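You operate a simulated robot arm through the tools that you are given. There is no shell and no other tool. Be economical: measure what you need, move in short steps, check, and stop when the job is done.

The job below is to be done with a simulated robot arm. You get a single attempt, and the scene is never put back.

JOB
Unload the crimp press and pull gauge: both lugs into the lug tray.
Fine: carriage out; pull knob to 0 before the clamp opens.

It is judged by the outcome, as a careful person would: the job done as asked, and still so three seconds after it is handed in. It fails if anything else is knocked over, pushed out of place, dropped, spilled or broken.

ROBOT AND FRAMES
A 7-joint arm with a two-finger parallel gripper, fixed in place. Base frame: the origin is at the foot of the arm, x ahead of it, y to its left, z up. Readings come in m, degrees, newtons and seconds.
Its first joint turns from -66.0 to 66.0 degrees. Payload 2.6 kg.
The tool frame sits at the grasp point between the pads (the TCP): z along the fingers, y along the line on which they close. The tips reach 0.03 m beyond it. Largest opening 0.094 m; finger width 0.028, thickness 0.01; the body of the gripper, 0.05 by 0.096 m, starts 0.055 m behind the TCP.
Orientation is that of the tool frame in the base frame, as a unit quaternion [w, x, y, z]. With the fingers straight down and closing along the base's y, the tool's x points along the base's -x, its y along +y and its z along -z.

CONTROLS
- The arm moves only by the tool arm_command. Its argument "commands" is a list of rows, each an object (a shift or turn left out is 0, a gripper value left out holds the last) with "delta_pos": the shift along the tool's x, y, z in units of 100 mm (1.0 is 100 mm), a list of three; "turn": the turn, a rotation vector about the tool's x, y, z in units of 45 degrees (1.0 is 45 degrees), a list of three; "claw": the finger opening in mm, from 0 to 94. In form: [{"delta_pos": [x, y, z], "turn": [ax, ay, az], "claw": claw}, ...]. A call has 1 to 10 rows; each row is the pose to reach, as a shift and turn from the pose commanded when the call began, along the tool's axes at that moment. A call with a number of a shift or a turn outside -1 to 1 is refused whole. Each row takes 0.2 s and may step no farther than 0.05 m and 8.6 degrees from the row before; otherwise, or with a gripper value out of range, the whole call is refused. Where a pose cannot be reached the arm comes as near as it can. A force on the tool above 70 N (or 10 N above the force at the start of the call, whichever is more), or a blocked arm, ends the call early, and 0.2 s more pass. The fingers move at their own pace (about 0.072 m/s each) and stop on an object; they squeeze with about 37 N. The grip force told is the motor's: it shows also when the fingers shut on nothing. Time passes only in rows, and 0.2 s behind the last, so rows that repeat a pose let the fingers close. It gives the time, the measured TCP pose, the force on the tool (base axes), the opening and the grip force at its end, in the units of the frame above (readings bear some noise).
- Cameras (640 x 400 px; columns grow to the right, rows downward): "scene" is fixed at [0.0333, 0.434, 0.554]; the picture's right is [-0.77, -0.64, 0.00], its down [-0.41, 0.50, -0.76] and it looks along [0.49, -0.59, -0.65] (base axes); focal length 294 px, centre (320, 200). "wrist" rides on the gripper at [0.076, 0.014, -0.102] in the tool frame; the picture's right is [-0.18, 0.98, 0.00], its down [-0.75, -0.14, -0.64] and it looks along [-0.63, -0.12, 0.77] (tool axes); focal length 243 px, centre (320, 200). There is no depth. A picture from a camera that has moved, and an enlarged one, comes with that camera's place and axes in the base frame and with its lens.
- capture(camera): a new picture of that camera. The clock stands still meanwhile.
- close_up(camera, box): a new picture of the part [left, top, right, bottom] of that camera's present view, enlarged. The clock stands still meanwhile.
- sign_off(): hands the job in; it is judged then, once.

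Go step by step. Nothing tells you positions but the pictures and the camera data: compare them with the known pose of the tool, close in by small moves and look again before you grip or let go. The budget is 120 turns and 68 pictures, counting those below and the enlarged ones. Unless the task says otherwise, let go and move clear before handing in, and close with one line.

The tools are called as name(argument=value, ...) on one line, values as JSON. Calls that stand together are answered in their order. arm_command: Moves the arm, as the interface text tells. Its arguments: {"type":"object","properties":{"commands":{"type":"array"}},"required":["commands"]} The other tools are called the same way: capture (camera) takes a picture; close_up (camera, box) takes an enlarged picture of a part of a camera's view; sign_off () hands the job in.

At the start:

```text
time_s: 0.0
eef_pos: [0.3265, -0.0972, 0.3267]
tcp_rot: [0.0, 0.0, 1.0, 0.001]
ft_force: [0.3, -0.5, 0.5]
width: 0.094
grasp_force: 0.1
```

scene: 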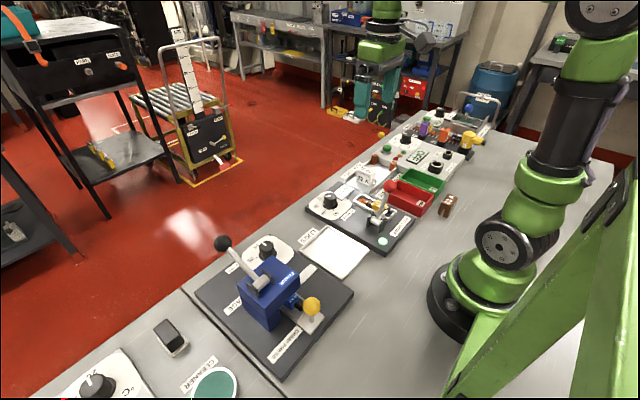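
wrist: 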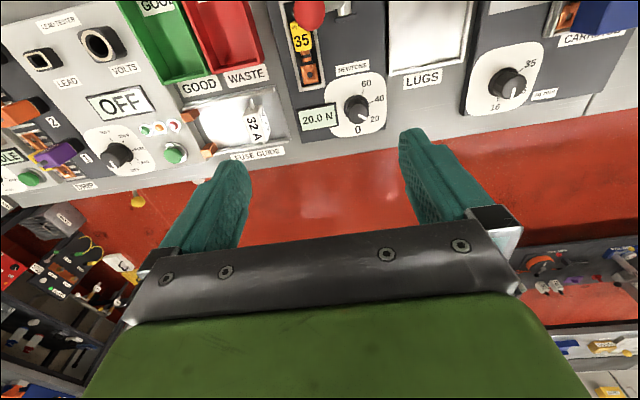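

I see a blue crimp press with a yellow carriage knob, a white "LUGS" tray next to it, and the pull gauge (20 N) with a red-handled clamp. I'll take enlarged views first.

close_up(camera="scene", box=[180, 220, 370, 390])

close_up(camera="scene", box=[290, 150, 470, 270])

close_up(camera="wrist", box=[270, 0, 640, 160])

```text
2.35 times, centred on (275, 305) of scene
camera zoom: at [0.0333, 0.434, 0.554], right [-0.77, -0.64, 0.0], down [-0.41, 0.5, -0.76], along [0.49, -0.59, -0.65], focal length 693 px, centre (426, -47)
```

zoom: 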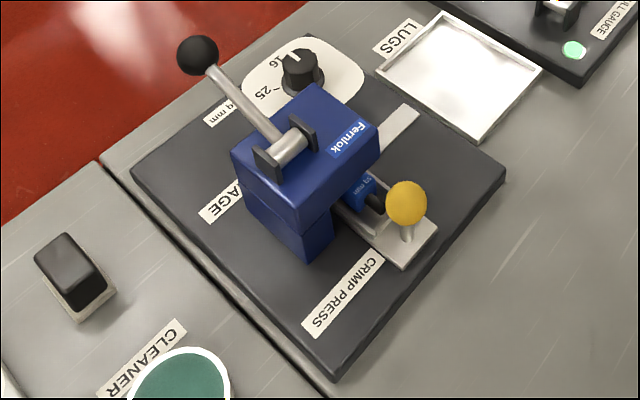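

```text
3.33 times, centred on (380, 210) of scene
camera zoom: at [0.0333, 0.434, 0.554], right [-0.77, -0.64, 0.0], down [-0.41, 0.5, -0.76], along [0.49, -0.59, -0.65], focal length 981 px, centre (120, 167)
```

zoom: 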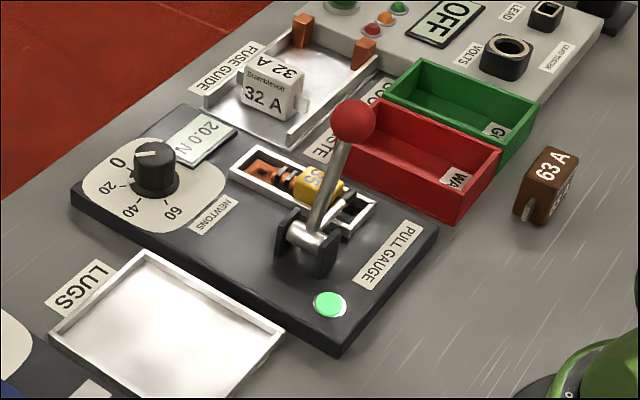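

```text
1.73 times, centred on (455, 80) of wrist
camera zoom: at [0.2489, -0.0826, 0.429], right [0.18, 0.98, 0.0], down [0.75, -0.14, 0.64], along [0.63, -0.12, -0.77], focal length 420 px, centre (86, 408)
```

zoom: 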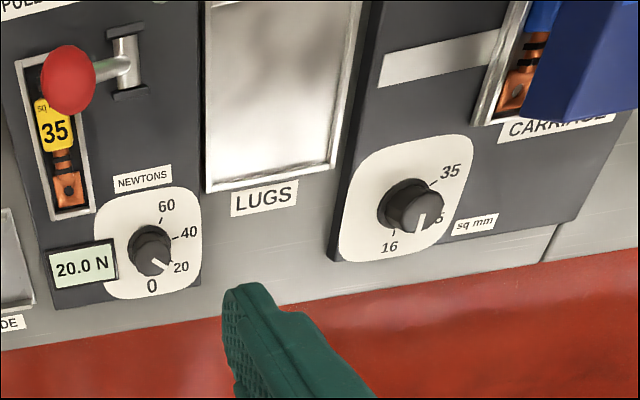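

I'm checking how well the two cameras agree on the tool before I rely on the measured positions.

close_up(camera="scene", box=[310, 0, 460, 140])

arm_command(commands=[{"delta_pos": [0.3, 0, 0]}, {"delta_pos": [0.6, 0.3, 0]}, {"delta_pos": [0.8, 0.7, 0]}, {"delta_pos": [0.8, 1.0, 0]}])

capture(camera="wrist")

capture(camera="scene")

```text
2.86 times, centred on (385, 70) of scene
camera zoom: at [0.0333, 0.434, 0.554], right [-0.77, -0.64, 0.0], down [-0.41, 0.5, -0.76], along [0.49, -0.59, -0.65], focal length 841 px, centre (134, 571)
```

zoom: 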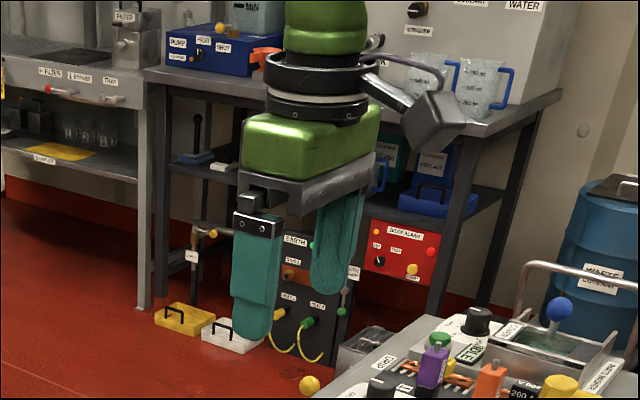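

```text
time_s: 1.0
eef_pos: [0.2461, 0.003, 0.3286]
tcp_rot: [0.0, 0.0, 1.0, -0.001]
ft_force: [1.2, -0.5, -0.5]
width: 0.094
grasp_force: 0.0
```

```text
61 pictures are left
camera wrist: at [0.1687, 0.0176, 0.4301], right [0.19, 0.98, 0.0], down [0.75, -0.14, 0.64], along [0.63, -0.12, -0.77], focal length 243 px, centre (320, 200)
```

wrist: 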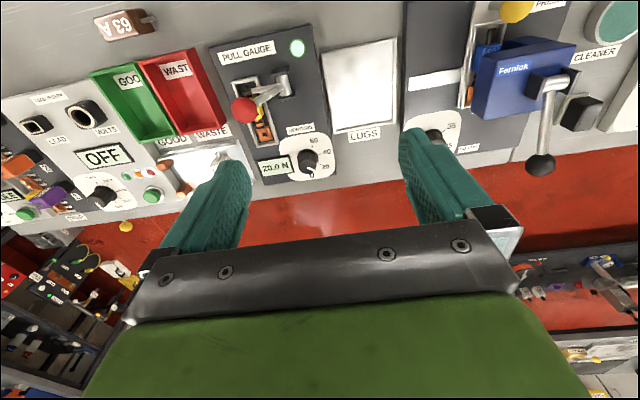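

```text
60 pictures are left
```

scene: 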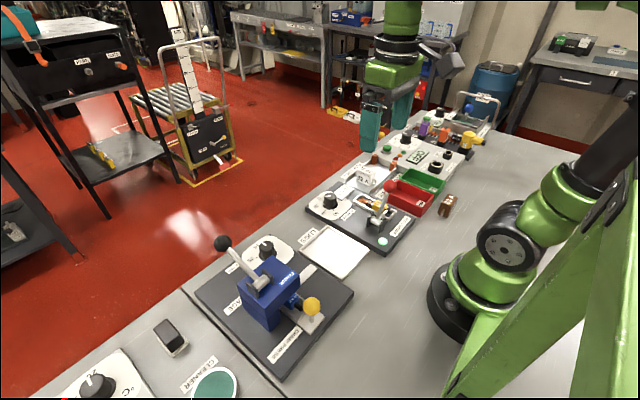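

The views agree when I triangulate from both cameras, and the fixtures come out nearer z≈-0.02 than -0.12. I'm looking closer at the press and gauge from this pose.

close_up(camera="wrist", box=[390, 0, 640, 156])

close_up(camera="wrist", box=[190, 30, 420, 190])

```text
2.56 times, centred on (515, 78) of wrist
camera zoom: at [0.1687, 0.0176, 0.4301], right [0.19, 0.98, 0.0], down [0.75, -0.14, 0.64], along [0.63, -0.12, -0.77], focal length 621 px, centre (-179, 512)
```

zoom: 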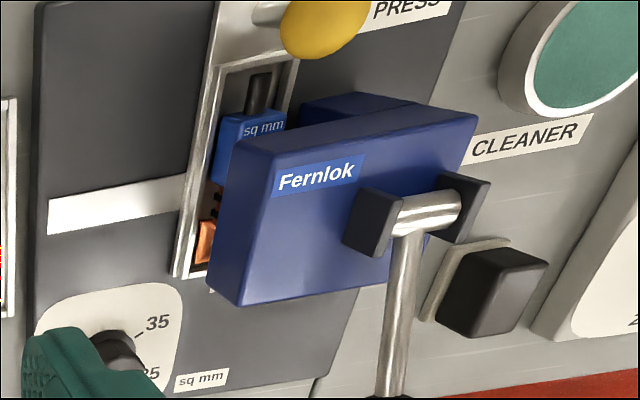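

```text
2.50 times, centred on (305, 110) of wrist
camera zoom: at [0.1687, 0.0176, 0.4301], right [0.19, 0.98, 0.0], down [0.75, -0.14, 0.64], along [0.63, -0.12, -0.77], focal length 606 px, centre (358, 425)
```

zoom: 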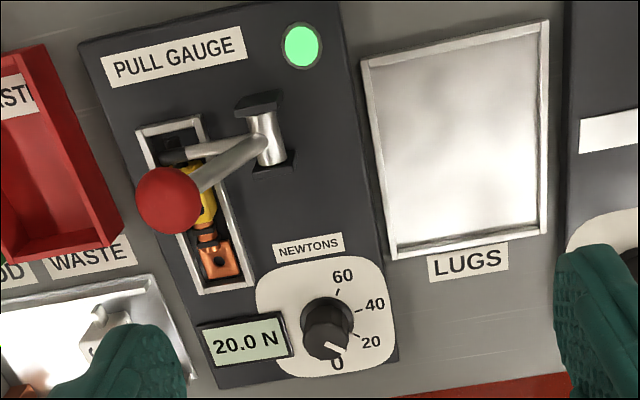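

Triangulating gives the yellow knob at about (0.22, 0.23, 0.08) and the press lug at about (0.27, 0.23, 0.04). I'll yaw the tool so the wrist camera looks along +y at the press, then come nearer.

arm_command(commands=[{"delta_pos": [0.0, 0.1, 0.1], "turn": [0, 0, -0.165]}, {"delta_pos": [0.0, 0.2, 0.2], "turn": [0, 0, -0.33]}, {"delta_pos": [0.0, 0.3, 0.3], "turn": [0, 0, -0.5]}, {"delta_pos": [0.0, 0.4, 0.4], "turn": [0, 0, -0.667]}, {"delta_pos": [0.0, 0.5, 0.5], "turn": [0, 0, -0.833]}, {"delta_pos": [0.0, 0.6, 0.6], "turn": [0, 0, -1]}])

arm_command(commands=[{"turn": [0, 0, -0.165]}, {"turn": [0, 0, -0.33]}, {"turn": [0, 0, -0.5]}, {"turn": [0, 0, -0.667]}, {"turn": [0, 0, -0.833]}, {"turn": [0, 0, -1]}])

capture(camera="wrist")

```text
time_s: 2.4
eef_pos: [0.2431, 0.065, 0.2677]
tcp_rot: [0.0, -0.383, 0.924, 0.001]
ft_force: [-0.9, 0.4, 0.4]
width: 0.0941
grasp_force: 0.0
```

```text
time_s: 3.8
eef_pos: [0.2456, 0.0643, 0.2659]
tcp_rot: [0.0, 0.708, -0.707, 0.001]
ft_force: [-0.6, 0.1, -0.2]
width: 0.0942
grasp_force: 0.2
```

```text
57 pictures are left
camera wrist: at [0.2307, -0.0125, 0.3689], right [-0.98, 0.18, 0.0], down [0.14, 0.75, 0.64], along [0.12, 0.63, -0.77], focal length 243 px, centre (320, 200)
```

wrist: 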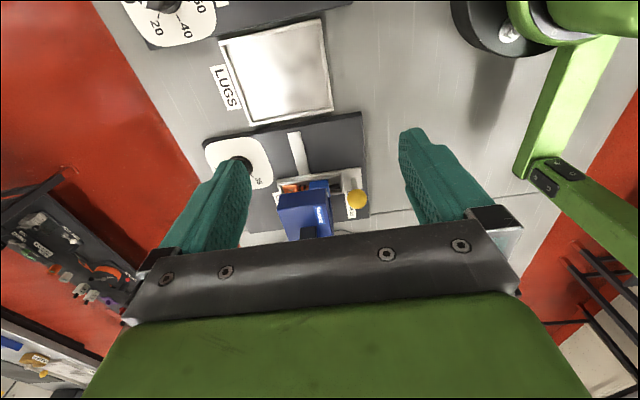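

close_up(camera="wrist", box=[230, 110, 390, 240])

```text
3.08 times, centred on (310, 175) of wrist
camera zoom: at [0.2307, -0.0125, 0.3689], right [-0.98, 0.18, 0.0], down [0.14, 0.75, 0.64], along [0.12, 0.63, -0.77], focal length 746 px, centre (351, 277)
```

zoom: 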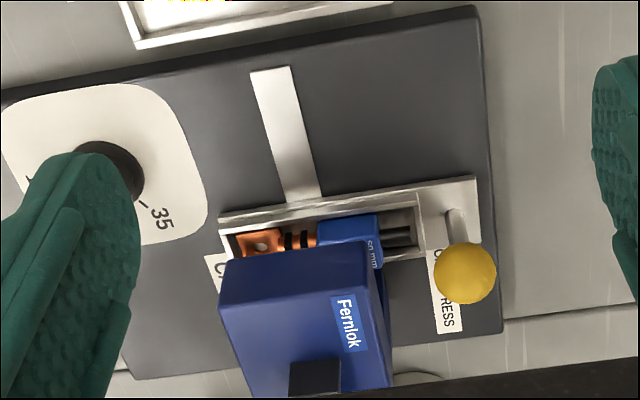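

The carriage sits on a rail running toward -y, so "out" means sliding it along -y by its knob. I'll yaw back so the fingers close along y, and come above the ball at about (0.2215, 0.233).

arm_command(commands=[{"delta_pos": [-0.15, 0, 0], "turn": [0, 0, 0.165], "claw": 64}, {"delta_pos": [-0.3, 0, 0], "turn": [0, 0, 0.33]}, {"delta_pos": [-0.45, 0, 0], "turn": [0, 0, 0.5]}, {"delta_pos": [-0.6, 0, 0], "turn": [0, 0, 0.667]}, {"delta_pos": [-0.75, 0, 0], "turn": [0, 0, 0.833]}, {"delta_pos": [-0.9, 0, 0], "turn": [0, 0, 1]}])

arm_command(commands=[{"delta_pos": [-0.07, 0.12, 0.1], "turn": [0, 0, 0.165]}, {"delta_pos": [-0.14, 0.24, 0.2], "turn": [0, 0, 0.33]}, {"delta_pos": [-0.2, 0.36, 0.3], "turn": [0, 0, 0.5]}, {"delta_pos": [-0.26, 0.48, 0.4], "turn": [0, 0, 0.667]}, {"delta_pos": [-0.32, 0.6, 0.5], "turn": [0, 0, 0.833]}, {"delta_pos": [-0.39, 0.73, 0.7], "turn": [0, 0, 1]}])

capture(camera="wrist")

close_up(camera="scene", box=[210, 180, 400, 330])

```text
time_s: 5.2
eef_pos: [0.2464, 0.1522, 0.2669]
tcp_rot: [0.0, -0.381, 0.924, 0.0]
ft_force: [0.3, -0.1, 0.5]
width: 0.0641
grasp_force: 0.1
```

```text
time_s: 6.6
eef_pos: [0.2217, 0.2311, 0.1978]
tcp_rot: [0.001, 0.001, 1.0, 0.0]
ft_force: [0.0, -0.5, -0.3]
width: 0.064
grasp_force: 0.1
```

```text
55 pictures are left
camera wrist: at [0.1454, 0.246, 0.2996], right [0.19, 0.98, 0.0], down [0.75, -0.14, 0.64], along [0.63, -0.12, -0.77], focal length 243 px, centre (320, 200)
```

wrist: 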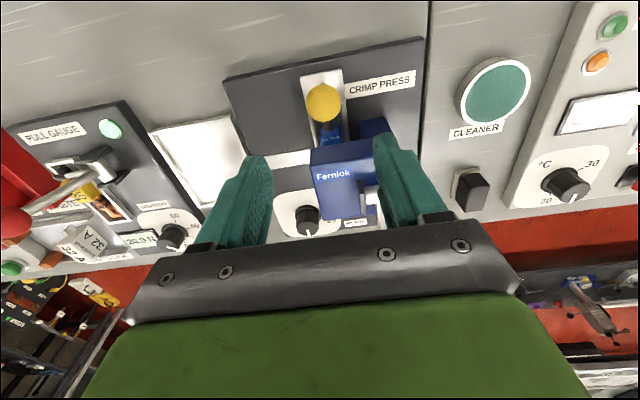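

```text
2.67 times, centred on (305, 255) of scene
camera zoom: at [0.0333, 0.434, 0.554], right [-0.77, -0.64, 0.0], down [-0.41, 0.5, -0.76], along [0.49, -0.59, -0.65], focal length 785 px, centre (360, 53)
```

zoom: 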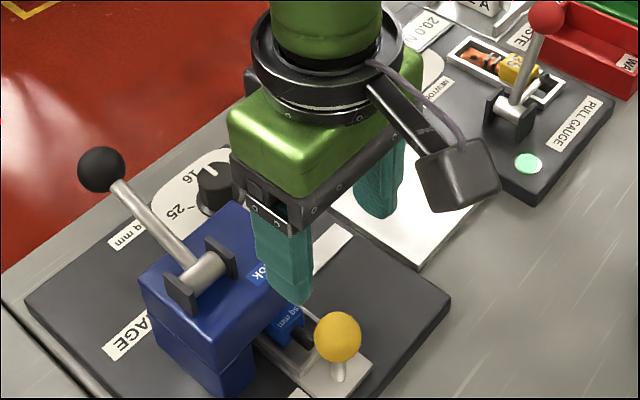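

Knob refined to (0.219, 0.2345, 0.077). I'll go down partway and check.

arm_command(commands=[{"delta_pos": [0.03, 0.035, 0.3]}, {"delta_pos": [0.03, 0.035, 0.6]}, {"delta_pos": [0.03, 0.035, 0.75]}])

close_up(camera="scene", box=[210, 220, 370, 350])

close_up(camera="wrist", box=[200, 0, 440, 200])

```text
time_s: 7.4
eef_pos: [0.2203, 0.2351, 0.1233]
tcp_rot: [0.0, 0.0, 1.0, 0.0]
ft_force: [-0.5, 0.7, -0.5]
width: 0.0641
grasp_force: 0.2
```

```text
3.08 times, centred on (290, 285) of scene
camera zoom: at [0.0333, 0.434, 0.554], right [-0.77, -0.64, 0.0], down [-0.41, 0.5, -0.76], along [0.49, -0.59, -0.65], focal length 906 px, centre (412, -62)
```

zoom: 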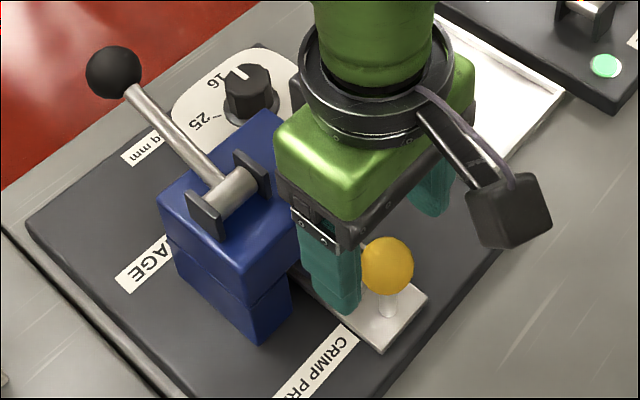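

```text
2.00 times, centred on (320, 100) of wrist
camera zoom: at [0.1435, 0.2499, 0.2247], right [0.18, 0.98, 0.0], down [0.75, -0.14, 0.64], along [0.63, -0.12, -0.77], focal length 485 px, centre (320, 400)
```

zoom: 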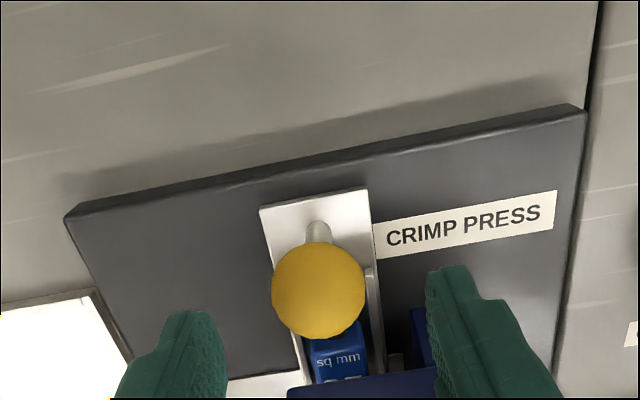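

arm_command(commands=[{"delta_pos": [0.01, 0, 0.25]}, {"delta_pos": [0.01, 0, 0.46]}, {"delta_pos": [0.01, 0, 0.46], "claw": 15}, {"delta_pos": [0.01, 0, 0.46]}, {"delta_pos": [0.01, 0, 0.46]}])

capture(camera="wrist")

```text
time_s: 8.6
eef_pos: [0.222, 0.2348, 0.077]
tcp_rot: [0.0, 0.0, 1.0, 0.0]
ft_force: [0.4, 1.0, -5.5]
width: 0.0315
grasp_force: 45.3
```

```text
51 pictures are left
camera wrist: at [0.1437, 0.249, 0.1792], right [0.18, 0.98, 0.0], down [0.75, -0.14, 0.64], along [0.63, -0.12, -0.77], focal length 243 px, centre (320, 200)
```

wrist: 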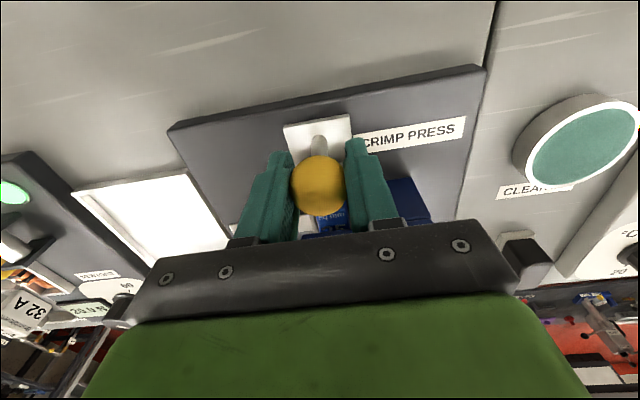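

Gripped on the ball (31.5 mm). Now I'll pull along -y in small steps.

arm_command(commands=[{"delta_pos": [0.0, -0.05, 0]}, {"delta_pos": [0.0, -0.1, 0]}, {"delta_pos": [0.0, -0.15, 0]}, {"delta_pos": [0.0, -0.2, 0]}])

close_up(camera="scene", box=[210, 220, 370, 350])

```text
time_s: 9.6
eef_pos: [0.2209, 0.2161, 0.0774]
tcp_rot: [0.002, 0.002, 1.0, 0.002]
ft_force: [16.9, 1.3, 9.2]
width: 0.0316
grasp_force: 45.1
```

```text
3.08 times, centred on (290, 285) of scene
camera zoom: at [0.0333, 0.434, 0.554], right [-0.77, -0.64, 0.0], down [-0.41, 0.5, -0.76], along [0.49, -0.59, -0.65], focal length 906 px, centre (412, -62)
```

zoom: 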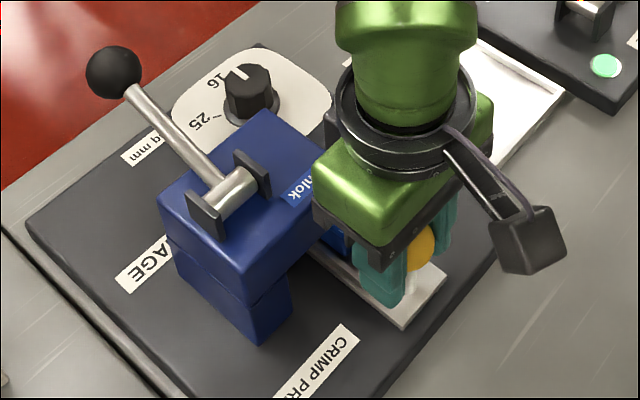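

The carriage follows. I'll continue, with a small correction for the side force.

arm_command(commands=[{"delta_pos": [-0.015, -0.06, 0]}, {"delta_pos": [-0.015, -0.12, 0]}, {"delta_pos": [-0.015, -0.18, 0]}, {"delta_pos": [-0.015, -0.24, 0]}, {"delta_pos": [-0.015, -0.3, 0]}])

arm_command(commands=[{"delta_pos": [-0.0, -0.05, 0]}, {"delta_pos": [-0.0, -0.1, 0]}, {"delta_pos": [-0.0, -0.15, 0]}])

close_up(camera="scene", box=[210, 210, 370, 340])

```text
time_s: 10.8
eef_pos: [0.2202, 0.1869, 0.0761]
tcp_rot: [0.002, 0.0, 1.0, 0.001]
ft_force: [1.5, 1.1, 39.7]
width: 0.0313
grasp_force: 45.1
```

```text
time_s: 11.6
eef_pos: [0.22, 0.172, 0.0745]
tcp_rot: [0.002, 0.001, 1.0, 0.001]
ft_force: [2.4, -0.7, 38.8]
width: 0.0313
grasp_force: 45.1
```

```text
3.08 times, centred on (290, 275) of scene
camera zoom: at [0.0332, 0.434, 0.5541], right [-0.77, -0.64, 0.0], down [-0.41, 0.5, -0.76], along [0.49, -0.59, -0.65], focal length 906 px, centre (412, -31)
```

zoom: 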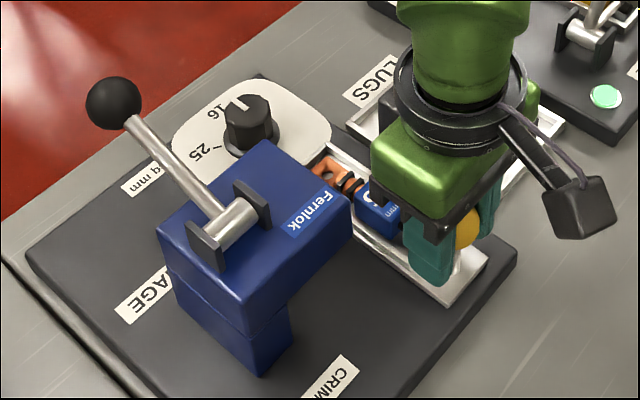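

arm_command(commands=[{"delta_pos": [0, -0.03, -0.02]}, {"delta_pos": [0, -0.06, -0.025]}, {"delta_pos": [0, -0.09, -0.025]}, {"delta_pos": [0, -0.12, -0.025]}])

capture(camera="wrist")

```text
time_s: 12.7
eef_pos: [0.219, 0.1646, 0.0785]
tcp_rot: [0.002, -0.006, 1.0, 0.006]
ft_force: [0.0, 4.0, -2.7]
width: 0.0313
grasp_force: 45.7
stopped in row 4: the force on the tool passed its limit (the readings are from after the stop); the commanded pose is now the measured one
```

```text
48 pictures are left
camera wrist: at [0.1414, 0.1775, 0.1807], right [0.17, 0.98, 0.01], down [0.75, -0.14, 0.64], along [0.63, -0.1, -0.77], focal length 243 px, centre (320, 200)
```

wrist: 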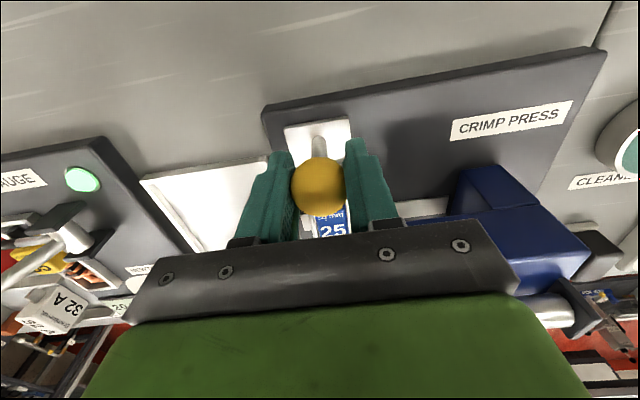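

Carriage reached its out-stop (about 71 mm of travel). I'll release, rise, and look at the lug.

arm_command(commands=[{"claw": 60}, {"claw": 60}, {"delta_pos": [0, 0, -0.3]}, {"delta_pos": [0, 0, -0.7]}, {"delta_pos": [0.0, -0.2, -0.95]}])

close_up(camera="wrist", box=[240, 60, 440, 190])

close_up(camera="scene", box=[230, 210, 390, 340])

```text
time_s: 13.8
eef_pos: [0.218, 0.1435, 0.1748]
tcp_rot: [0.001, -0.007, 1.0, 0.006]
ft_force: [-0.4, 0.1, 0.4]
width: 0.06
grasp_force: 0.0
```

```text
3.08 times, centred on (340, 125) of wrist
camera zoom: at [0.14, 0.1557, 0.2768], right [0.17, 0.99, 0.01], down [0.75, -0.14, 0.64], along [0.63, -0.1, -0.77], focal length 746 px, centre (258, 431)
```

zoom: 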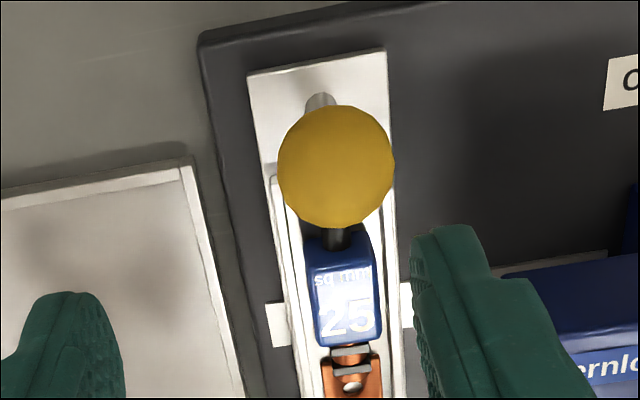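

```text
3.08 times, centred on (310, 275) of scene
camera zoom: at [0.0333, 0.4341, 0.554], right [-0.77, -0.64, 0.0], down [-0.41, 0.5, -0.76], along [0.49, -0.59, -0.65], focal length 906 px, centre (351, -31)
```

zoom: 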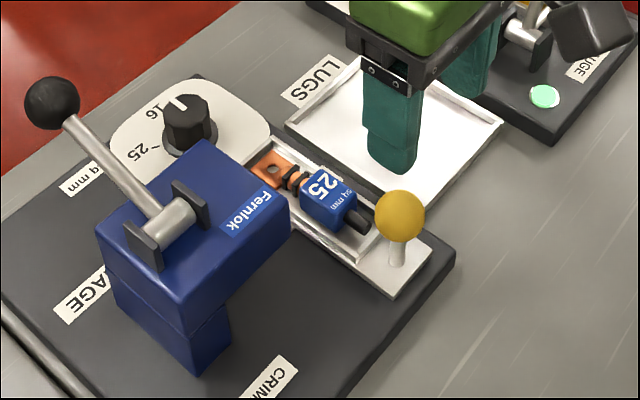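

The carriage is out. The "25" lug's collar is at about (0.2745, 0.166), with its top at z≈0.045. I'll come above it with a 40 mm opening to stay clear of the head, whose face is at about y=0.21.

arm_command(commands=[{"delta_pos": [-0.28, 0.11, 0], "turn": [0.015, 0, 0.018], "claw": 40}, {"delta_pos": [-0.565, 0.22, 0], "turn": [0.015, 0, 0.018]}, {"delta_pos": [-0.565, 0.22, 0.3], "turn": [0.015, 0, 0.018]}, {"delta_pos": [-0.565, 0.22, 0.5], "turn": [0.015, 0, 0.018]}])

close_up(camera="wrist", box=[220, 80, 420, 210])

close_up(camera="scene", box=[230, 210, 370, 320])

```text
time_s: 14.8
eef_pos: [0.2756, 0.1666, 0.1234]
tcp_rot: [0.002, 0.003, 1.0, 0.001]
ft_force: [-0.2, -0.6, -0.9]
width: 0.0399
grasp_force: 0.1
```

```text
3.08 times, centred on (320, 145) of wrist
camera zoom: at [0.1973, 0.1813, 0.2249], right [0.19, 0.98, 0.0], down [0.75, -0.14, 0.65], along [0.63, -0.12, -0.76], focal length 746 px, centre (320, 369)
```

zoom: 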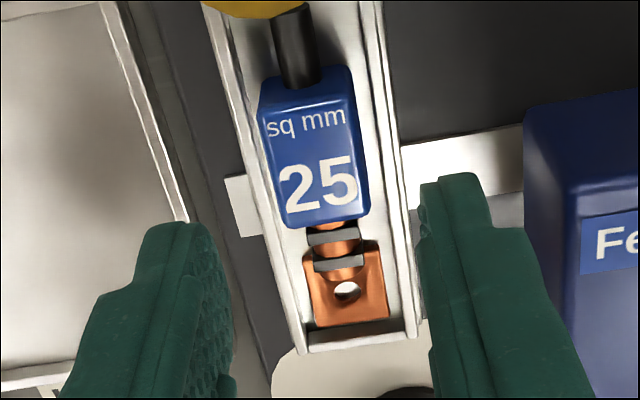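

```text
3.64 times, centred on (300, 265) of scene
camera zoom: at [0.0333, 0.434, 0.554], right [-0.77, -0.64, 0.0], down [-0.41, 0.5, -0.76], along [0.49, -0.59, -0.65], focal length 1071 px, centre (393, -36)
```

zoom: 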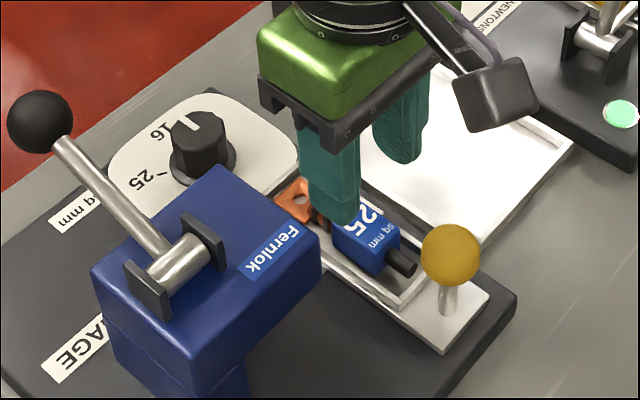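

arm_command(commands=[{"delta_pos": [-0.014, -0.016, 0.25]}, {"delta_pos": [-0.014, -0.016, 0.45]}, {"delta_pos": [-0.014, -0.016, 0.58]}])

close_up(camera="wrist", box=[220, 100, 420, 230])

close_up(camera="scene", box=[260, 210, 370, 310])

```text
time_s: 15.7
eef_pos: [0.2765, 0.1656, 0.0665]
tcp_rot: [0.002, 0.001, 1.0, 0.0]
ft_force: [-6.8, -1.7, 23.1]
width: 0.0398
grasp_force: 0.0
```

```text
3.08 times, centred on (320, 165) of wrist
camera zoom: at [0.1984, 0.1802, 0.1679], right [0.19, 0.98, 0.0], down [0.75, -0.14, 0.64], along [0.63, -0.12, -0.76], focal length 746 px, centre (320, 308)
```

zoom: 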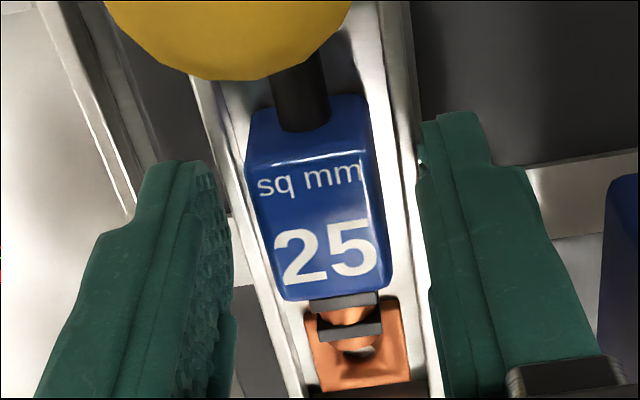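

```text
4.00 times, centred on (315, 260) of scene
camera zoom: at [0.0332, 0.434, 0.554], right [-0.77, -0.64, 0.0], down [-0.41, 0.5, -0.76], along [0.49, -0.59, -0.65], focal length 1178 px, centre (340, -40)
```

zoom: 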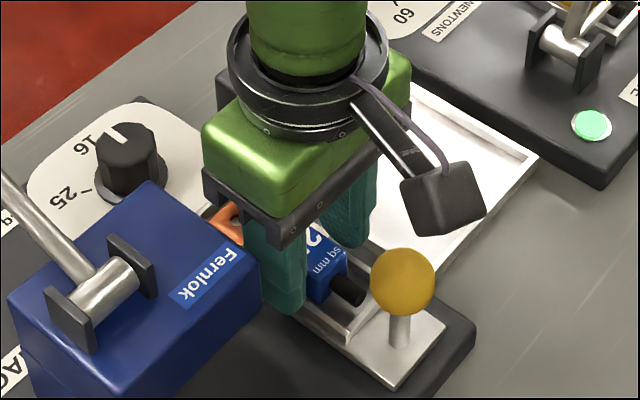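

A slight downward contact with the carriage wall (23 N). I'll back up 3 mm and close on the collar.

arm_command(commands=[{"delta_pos": [0, 0, -0.03]}, {"delta_pos": [0, 0, -0.03], "claw": 10}, {"delta_pos": [0, 0, -0.03]}, {"delta_pos": [0, 0, -0.03]}])

close_up(camera="wrist", box=[220, 100, 420, 230])

```text
time_s: 16.6
eef_pos: [0.2762, 0.1645, 0.0695]
tcp_rot: [0.002, 0.001, 1.0, -0.001]
ft_force: [0.7, 0.1, -0.2]
width: 0.0231
grasp_force: 36.8
```

```text
3.08 times, centred on (320, 165) of wrist
camera zoom: at [0.1987, 0.1792, 0.1712], right [0.19, 0.98, 0.0], down [0.75, -0.14, 0.64], along [0.63, -0.12, -0.76], focal length 746 px, centre (320, 308)
```

zoom: 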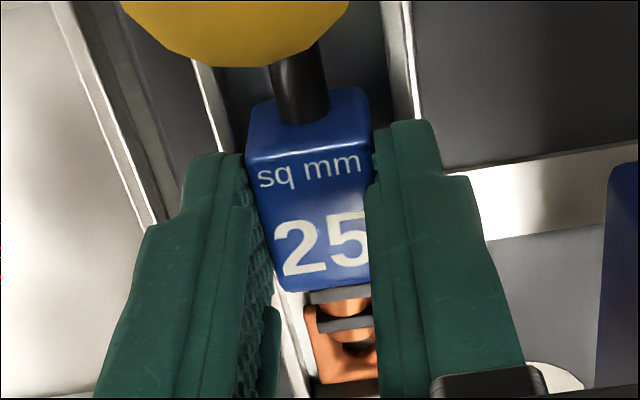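

Gripped at 23 mm. I'll lift slowly and check.

arm_command(commands=[{"delta_pos": [0, 0, -0.1]}, {"delta_pos": [0, 0, -0.25]}, {"delta_pos": [0, 0, -0.45]}, {"delta_pos": [0, 0, -0.7]}])

capture(camera="wrist")

close_up(camera="scene", box=[240, 160, 420, 320])

```text
time_s: 17.6
eef_pos: [0.2787, 0.1639, 0.1393]
tcp_rot: [0.001, 0.001, 1.0, -0.002]
ft_force: [0.1, 0.9, -0.5]
width: 0.0232
grasp_force: 36.7
```

```text
40 pictures are left
camera wrist: at [0.2006, 0.1781, 0.2415], right [0.19, 0.98, 0.0], down [0.75, -0.14, 0.64], along [0.63, -0.12, -0.76], focal length 243 px, centre (320, 200)
```

wrist: 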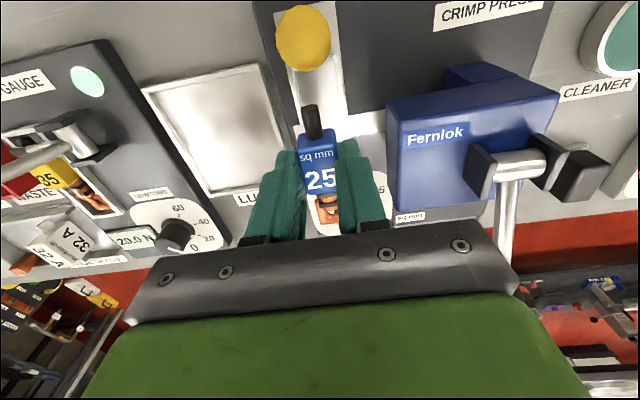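

```text
2.50 times, centred on (330, 240) of scene
camera zoom: at [0.0333, 0.434, 0.554], right [-0.77, -0.64, 0.0], down [-0.41, 0.5, -0.76], along [0.49, -0.59, -0.65], focal length 736 px, centre (295, 100)
```

zoom: 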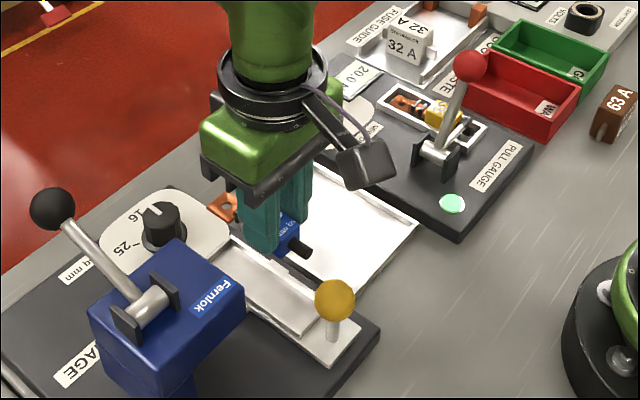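

Lug held level. Triangulating the tray gives x 0.232–0.349, y 0.017–0.12, with the rim at about z=0.02. I'll carry this lug to the tray's +y half and lower partway.

arm_command(commands=[{"delta_pos": [0.03, -0.25, 0]}, {"delta_pos": [0.062, -0.5, 0]}, {"delta_pos": [0.062, -0.71, 0]}, {"delta_pos": [0.062, -0.71, 0.3]}, {"delta_pos": [0.062, -0.71, 0.6]}])

capture(camera="wrist")

close_up(camera="scene", box=[270, 180, 410, 290])

```text
time_s: 18.9
eef_pos: [0.2734, 0.0957, 0.0774]
tcp_rot: [0.001, 0.001, 1.0, 0.0]
ft_force: [0.6, 0.6, -1.0]
width: 0.0232
grasp_force: 37.2
```

```text
38 pictures are left
camera wrist: at [0.1953, 0.1106, 0.1795], right [0.19, 0.98, 0.0], down [0.75, -0.14, 0.64], along [0.63, -0.12, -0.76], focal length 243 px, centre (320, 200)
```

wrist: 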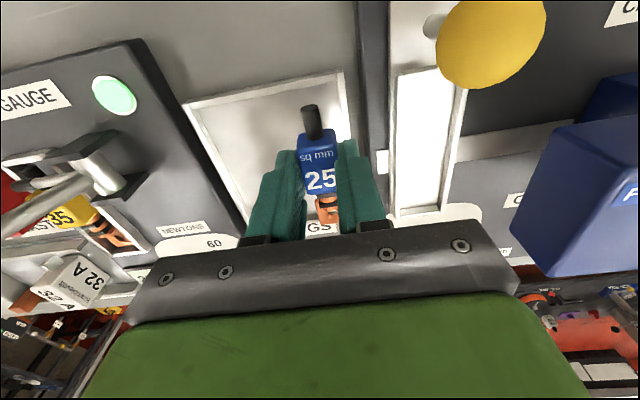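

```text
3.64 times, centred on (340, 235) of scene
camera zoom: at [0.0333, 0.434, 0.554], right [-0.77, -0.64, 0.0], down [-0.41, 0.5, -0.76], along [0.49, -0.59, -0.65], focal length 1071 px, centre (247, 73)
```

zoom: 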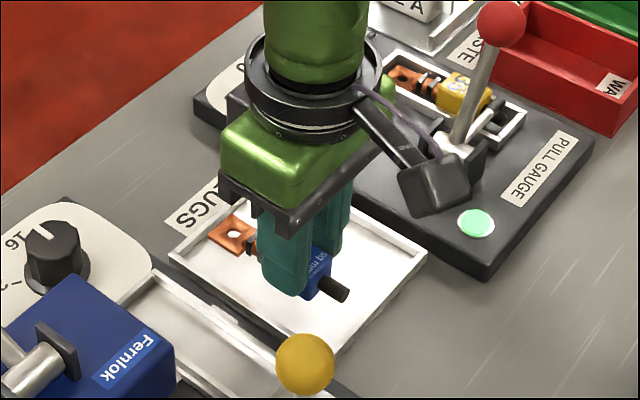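

arm_command(commands=[{"delta_pos": [0, -0.04, 0.05]}, {"delta_pos": [0, -0.04, 0.1]}, {"delta_pos": [0, -0.04, 0.13]}])

arm_command(commands=[{"delta_pos": [0, 0, 0.03]}, {"delta_pos": [0, 0, 0.04]}])

close_up(camera="scene", box=[270, 200, 390, 290])

```text
time_s: 19.6
eef_pos: [0.2721, 0.091, 0.065]
tcp_rot: [0.002, 0.001, 1.0, 0.0]
ft_force: [0.1, -0.7, -1.2]
width: 0.0231
grasp_force: 37.3
```

```text
time_s: 20.2
eef_pos: [0.2716, 0.0901, 0.0606]
tcp_rot: [0.002, 0.001, 1.0, -0.001]
ft_force: [0.7, -0.3, -1.0]
width: 0.0228
grasp_force: 37.2
```

```text
4.44 times, centred on (330, 245) of scene
camera zoom: at [0.0333, 0.434, 0.554], right [-0.77, -0.64, 0.0], down [-0.41, 0.5, -0.76], along [0.49, -0.59, -0.65], focal length 1308 px, centre (276, 0)
```

zoom: 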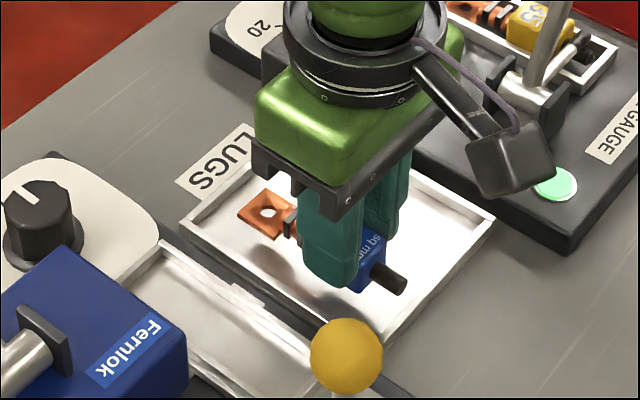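

Still clear of the floor; I'll keep lowering in small steps.

arm_command(commands=[{"delta_pos": [0, 0, 0.03]}, {"delta_pos": [0, 0, 0.05]}])

arm_command(commands=[{"delta_pos": [0, 0, 0.02]}, {"delta_pos": [0, 0, 0.04]}])

close_up(camera="scene", box=[270, 200, 390, 290])

```text
time_s: 20.9
eef_pos: [0.2699, 0.0904, 0.0556]
tcp_rot: [0.002, 0.001, 1.0, -0.001]
ft_force: [0.0, 0.1, -0.7]
width: 0.0232
grasp_force: 37.0
```

```text
time_s: 21.4
eef_pos: [0.2707, 0.0879, 0.0541]
tcp_rot: [0.002, 0.001, 1.0, 0.0]
ft_force: [-0.2, 0.3, -0.9]
width: 0.0232
grasp_force: 37.5
```

```text
4.44 times, centred on (330, 245) of scene
camera zoom: at [0.0333, 0.434, 0.554], right [-0.77, -0.64, 0.0], down [-0.41, 0.5, -0.76], along [0.49, -0.59, -0.65], focal length 1308 px, centre (276, 0)
```

zoom: 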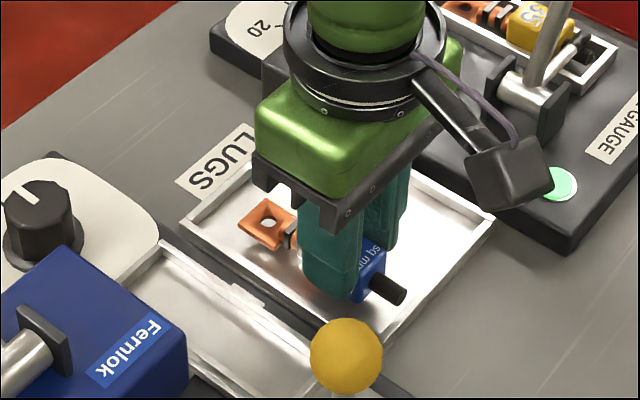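

arm_command(commands=[{"delta_pos": [0, 0.02, 0.02]}, {"delta_pos": [0, 0.02, 0.04]}, {"delta_pos": [0, 0.02, 0.04]}])

arm_command(commands=[{"delta_pos": [0, 0, 0.02]}, {"delta_pos": [0, 0, 0.03]}, {"delta_pos": [0, 0, 0.03]}])

close_up(camera="wrist", box=[180, 60, 420, 220])

```text
time_s: 22.2
eef_pos: [0.2719, 0.0918, 0.0485]
tcp_rot: [0.002, 0.001, 1.0, -0.002]
ft_force: [0.5, 0.7, -2.0]
width: 0.0232
grasp_force: 36.8
```

```text
time_s: 23.1
eef_pos: [0.2716, 0.0924, 0.0469]
tcp_rot: [0.002, 0.001, 1.0, -0.001]
ft_force: [-0.8, 0.5, -0.5]
width: 0.0229
grasp_force: 36.7
```

```text
2.50 times, centred on (300, 140) of wrist
camera zoom: at [0.1938, 0.1069, 0.1483], right [0.19, 0.98, 0.0], down [0.75, -0.14, 0.64], along [0.63, -0.12, -0.76], focal length 606 px, centre (370, 350)
```

zoom: 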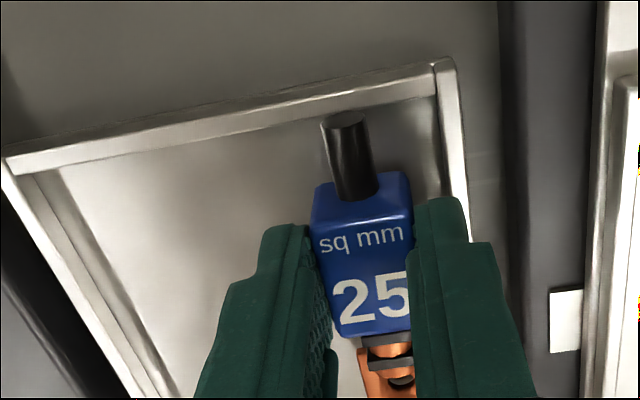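

I'll shift 5 mm off the side wall and keep lowering gently.

arm_command(commands=[{"delta_pos": [0, -0.05, 0]}, {"delta_pos": [0, -0.05, 0.02]}, {"delta_pos": [0, -0.05, 0.04]}, {"delta_pos": [0, -0.05, 0.04]}])

arm_command(commands=[{"delta_pos": [0, 0, 0.02]}, {"delta_pos": [0, 0, 0.03]}, {"delta_pos": [0, 0, 0.03]}])

close_up(camera="scene", box=[270, 200, 390, 290])

```text
time_s: 24.1
eef_pos: [0.2723, 0.0872, 0.0435]
tcp_rot: [0.003, 0.0, 1.0, -0.001]
ft_force: [-2.6, -2.9, 37.3]
width: 0.0234
grasp_force: 37.5
```

```text
time_s: 24.9
eef_pos: [0.2712, 0.0869, 0.0376]
tcp_rot: [0.003, 0.0, 1.0, 0.0]
ft_force: [0.4, 0.0, 35.9]
width: 0.0231
grasp_force: 37.2
```

```text
4.44 times, centred on (330, 245) of scene
camera zoom: at [0.0332, 0.434, 0.554], right [-0.77, -0.64, 0.0], down [-0.41, 0.5, -0.76], along [0.49, -0.59, -0.65], focal length 1308 px, centre (276, 0)
```

zoom: 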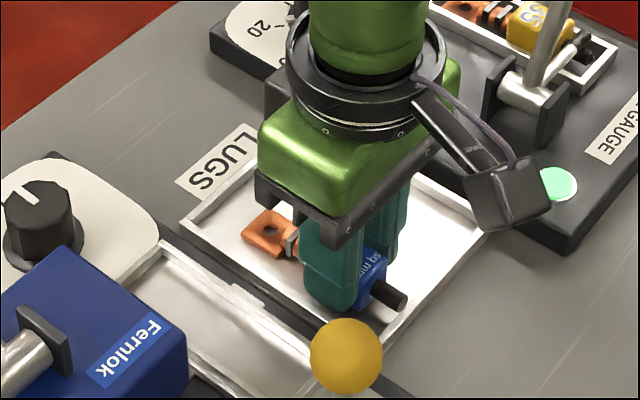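

The lug has touched the floor (it slid slightly in the grip). I'll open just enough, then rise.

arm_command(commands=[{"delta_pos": [0, 0, -0.02], "claw": 28}, {"delta_pos": [0, 0, -0.02], "claw": 28}, {"delta_pos": [0, 0, -0.2]}, {"delta_pos": [0, 0, -0.5]}, {"delta_pos": [0, 0, -0.9]}])

capture(camera="wrist")

```text
time_s: 26.1
eef_pos: [0.2701, 0.0872, 0.1321]
tcp_rot: [0.001, 0.002, 1.0, -0.001]
ft_force: [0.4, 0.4, -0.6]
width: 0.0281
grasp_force: 0.0
```

```text
32 pictures are left
camera wrist: at [0.1922, 0.103, 0.2346], right [0.19, 0.98, 0.0], down [0.75, -0.14, 0.64], along [0.63, -0.12, -0.77], focal length 243 px, centre (320, 200)
```

wrist: 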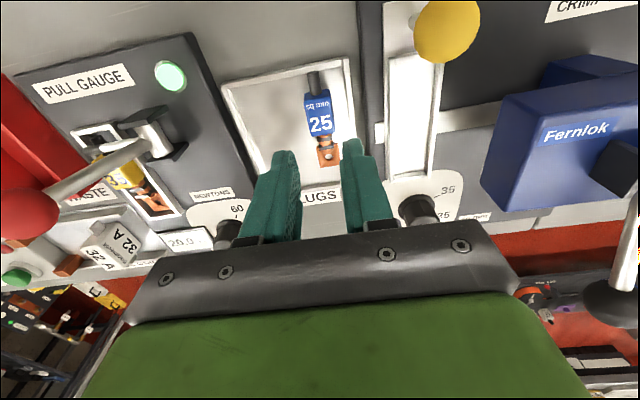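

Lug one is in the tray. Next is the gauge: I'll rise and go over to look at its dial and clamp.

arm_command(commands=[{"delta_pos": [0, 0, -0.4]}, {"delta_pos": [0, -0.2, -0.8]}, {"delta_pos": [-0.15, -0.5, -1.0]}, {"delta_pos": [-0.3, -0.9, -1.0]}])

arm_command(commands=[{"delta_pos": [-0.15, -0.3, 0]}, {"delta_pos": [-0.25, -0.5, 0]}])

close_up(camera="wrist", box=[180, 0, 420, 180])

close_up(camera="scene", box=[300, 160, 430, 260])

```text
time_s: 27.1
eef_pos: [0.2966, -0.0003, 0.2303]
tcp_rot: [0.002, 0.0, 1.0, 0.0]
ft_force: [-0.2, -0.4, -1.2]
width: 0.0278
grasp_force: 0.1
```

```text
time_s: 27.6
eef_pos: [0.3258, -0.0508, 0.2288]
tcp_rot: [0.001, 0.001, 1.0, -0.001]
ft_force: [0.1, 0.5, 0.4]
width: 0.028
grasp_force: 0.1
```

```text
2.22 times, centred on (300, 90) of wrist
camera zoom: at [0.2474, -0.0359, 0.3314], right [0.19, 0.98, 0.0], down [0.75, -0.14, 0.64], along [0.63, -0.12, -0.76], focal length 539 px, centre (364, 444)
```

zoom: 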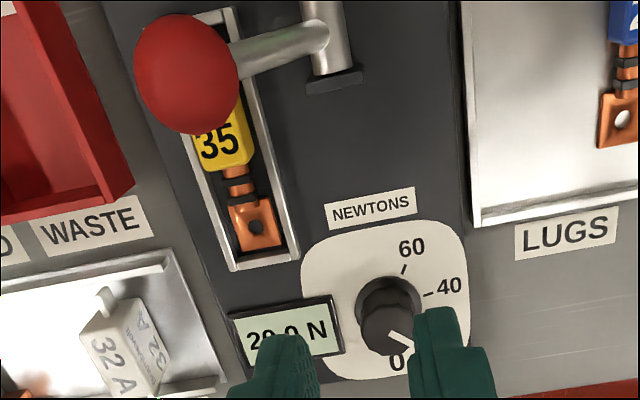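

```text
4.00 times, centred on (365, 210) of scene
camera zoom: at [0.0333, 0.434, 0.554], right [-0.77, -0.64, 0.0], down [-0.41, 0.5, -0.76], along [0.49, -0.59, -0.65], focal length 1178 px, centre (140, 160)
```

zoom: 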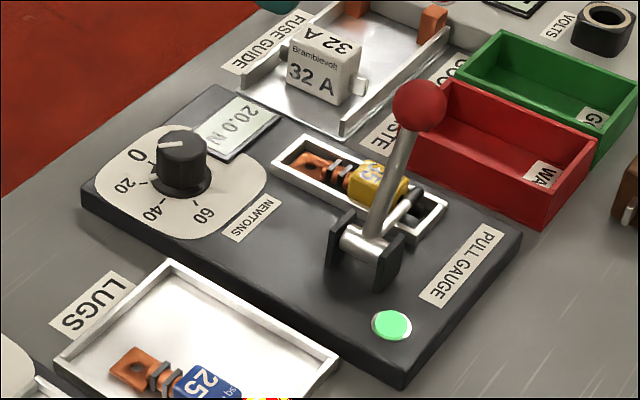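

The pointer is at 20, and 0 is about 48° clockwise seen from above. The knob is centred near (0.397, -0.049) with its top at z≈0.05. I'll come above it.

arm_command(commands=[{"delta_pos": [-0.4, 0.0, 0.2], "claw": 46}, {"delta_pos": [-0.71, 0.018, 0.5]}, {"delta_pos": [-0.71, 0.018, 0.9]}, {"delta_pos": [-0.71, 0.018, 1.0]}, {"delta_pos": [-0.71, 0.018, 1.0]}])

close_up(camera="wrist", box=[200, 40, 440, 220])

close_up(camera="scene", box=[290, 140, 410, 240])

```text
time_s: 28.9
eef_pos: [0.3953, -0.0486, 0.1284]
tcp_rot: [0.002, 0.001, 1.0, -0.002]
ft_force: [-0.7, 0.3, -0.2]
width: 0.0461
grasp_force: 0.1
```

```text
2.22 times, centred on (320, 130) of wrist
camera zoom: at [0.3176, -0.0344, 0.2308], right [0.19, 0.98, 0.0], down [0.75, -0.14, 0.64], along [0.63, -0.12, -0.76], focal length 539 px, centre (320, 356)
```

zoom: 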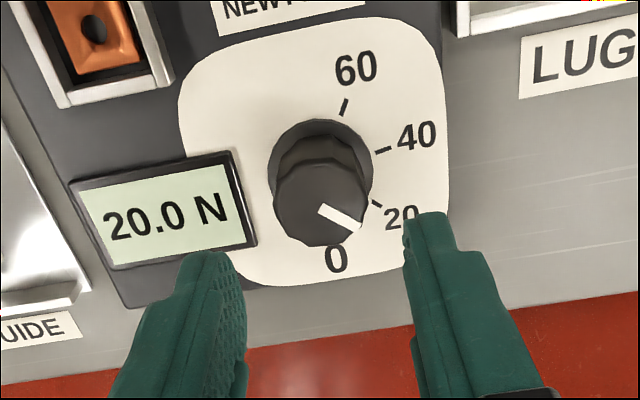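

```text
4.00 times, centred on (350, 190) of scene
camera zoom: at [0.0333, 0.434, 0.554], right [-0.77, -0.64, 0.0], down [-0.41, 0.5, -0.76], along [0.49, -0.59, -0.65], focal length 1178 px, centre (200, 240)
```

zoom: 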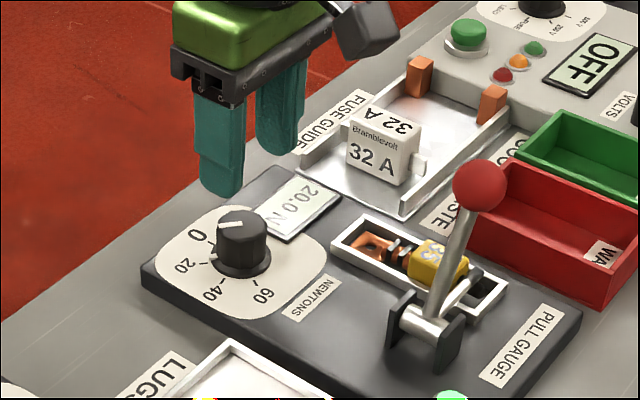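

arm_command(commands=[{"delta_pos": [-0.025, -0.011, 0.3]}, {"delta_pos": [-0.025, -0.011, 0.5]}, {"delta_pos": [-0.025, -0.011, 0.64]}])

close_up(camera="wrist", box=[200, 90, 440, 240])

```text
time_s: 29.6
eef_pos: [0.4007, -0.0521, 0.0651]
tcp_rot: [0.001, 0.001, 1.0, 0.0]
ft_force: [0.8, 0.1, -0.2]
width: 0.0459
grasp_force: 0.1
```

```text
2.67 times, centred on (320, 165) of wrist
camera zoom: at [0.322, -0.0374, 0.1676], right [0.19, 0.98, 0.0], down [0.75, -0.14, 0.64], along [0.63, -0.12, -0.77], focal length 647 px, centre (320, 293)
```

zoom: 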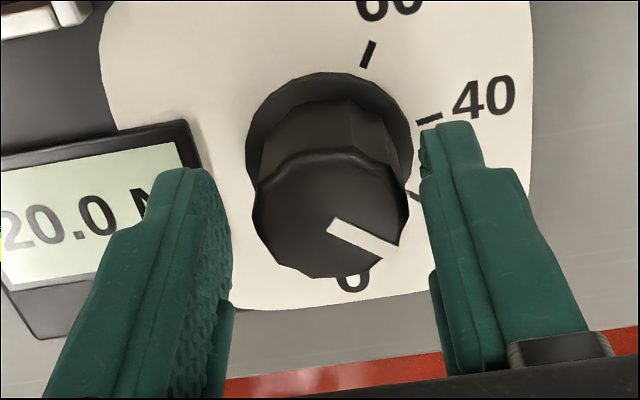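

arm_command(commands=[{"delta_pos": [0.03, 0.01, 0.03]}, {"delta_pos": [0.03, 0.01, 0.03], "claw": 15}, {"delta_pos": [0.03, 0.01, 0.03]}, {"delta_pos": [0.03, 0.01, 0.03]}])

arm_command(commands=[{"turn": [0, 0, 0.12]}, {"turn": [0, 0, 0.24]}, {"turn": [0, 0, 0.36]}, {"turn": [0, 0, 0.48]}])

close_up(camera="wrist", box=[200, 90, 440, 240])

```text
time_s: 30.6
eef_pos: [0.3968, -0.0494, 0.0623]
tcp_rot: [0.001, 0.0, 1.0, 0.0]
ft_force: [3.7, 10.8, -3.3]
width: 0.0325
grasp_force: 45.5
```

```text
time_s: 31.6
eef_pos: [0.3966, -0.0489, 0.0618]
tcp_rot: [0.001, 0.187, 0.982, 0.001]
ft_force: [19.4, 19.8, -28.9]
width: 0.0323
grasp_force: 44.9
```

```text
2.67 times, centred on (320, 165) of wrist
camera zoom: at [0.3292, -0.0073, 0.1645], right [0.53, 0.85, 0.0], down [0.65, -0.41, 0.64], along [0.55, -0.34, -0.77], focal length 647 px, centre (320, 293)
```

zoom: 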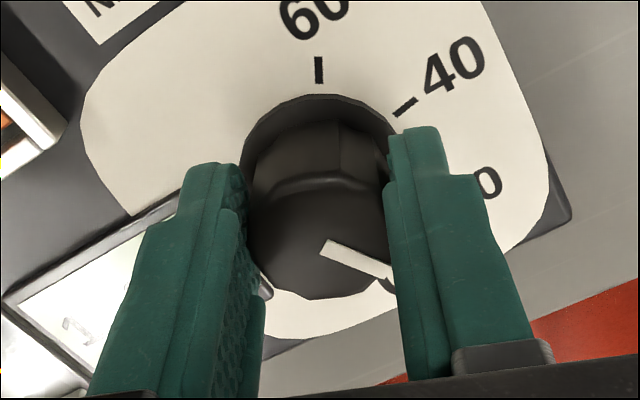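

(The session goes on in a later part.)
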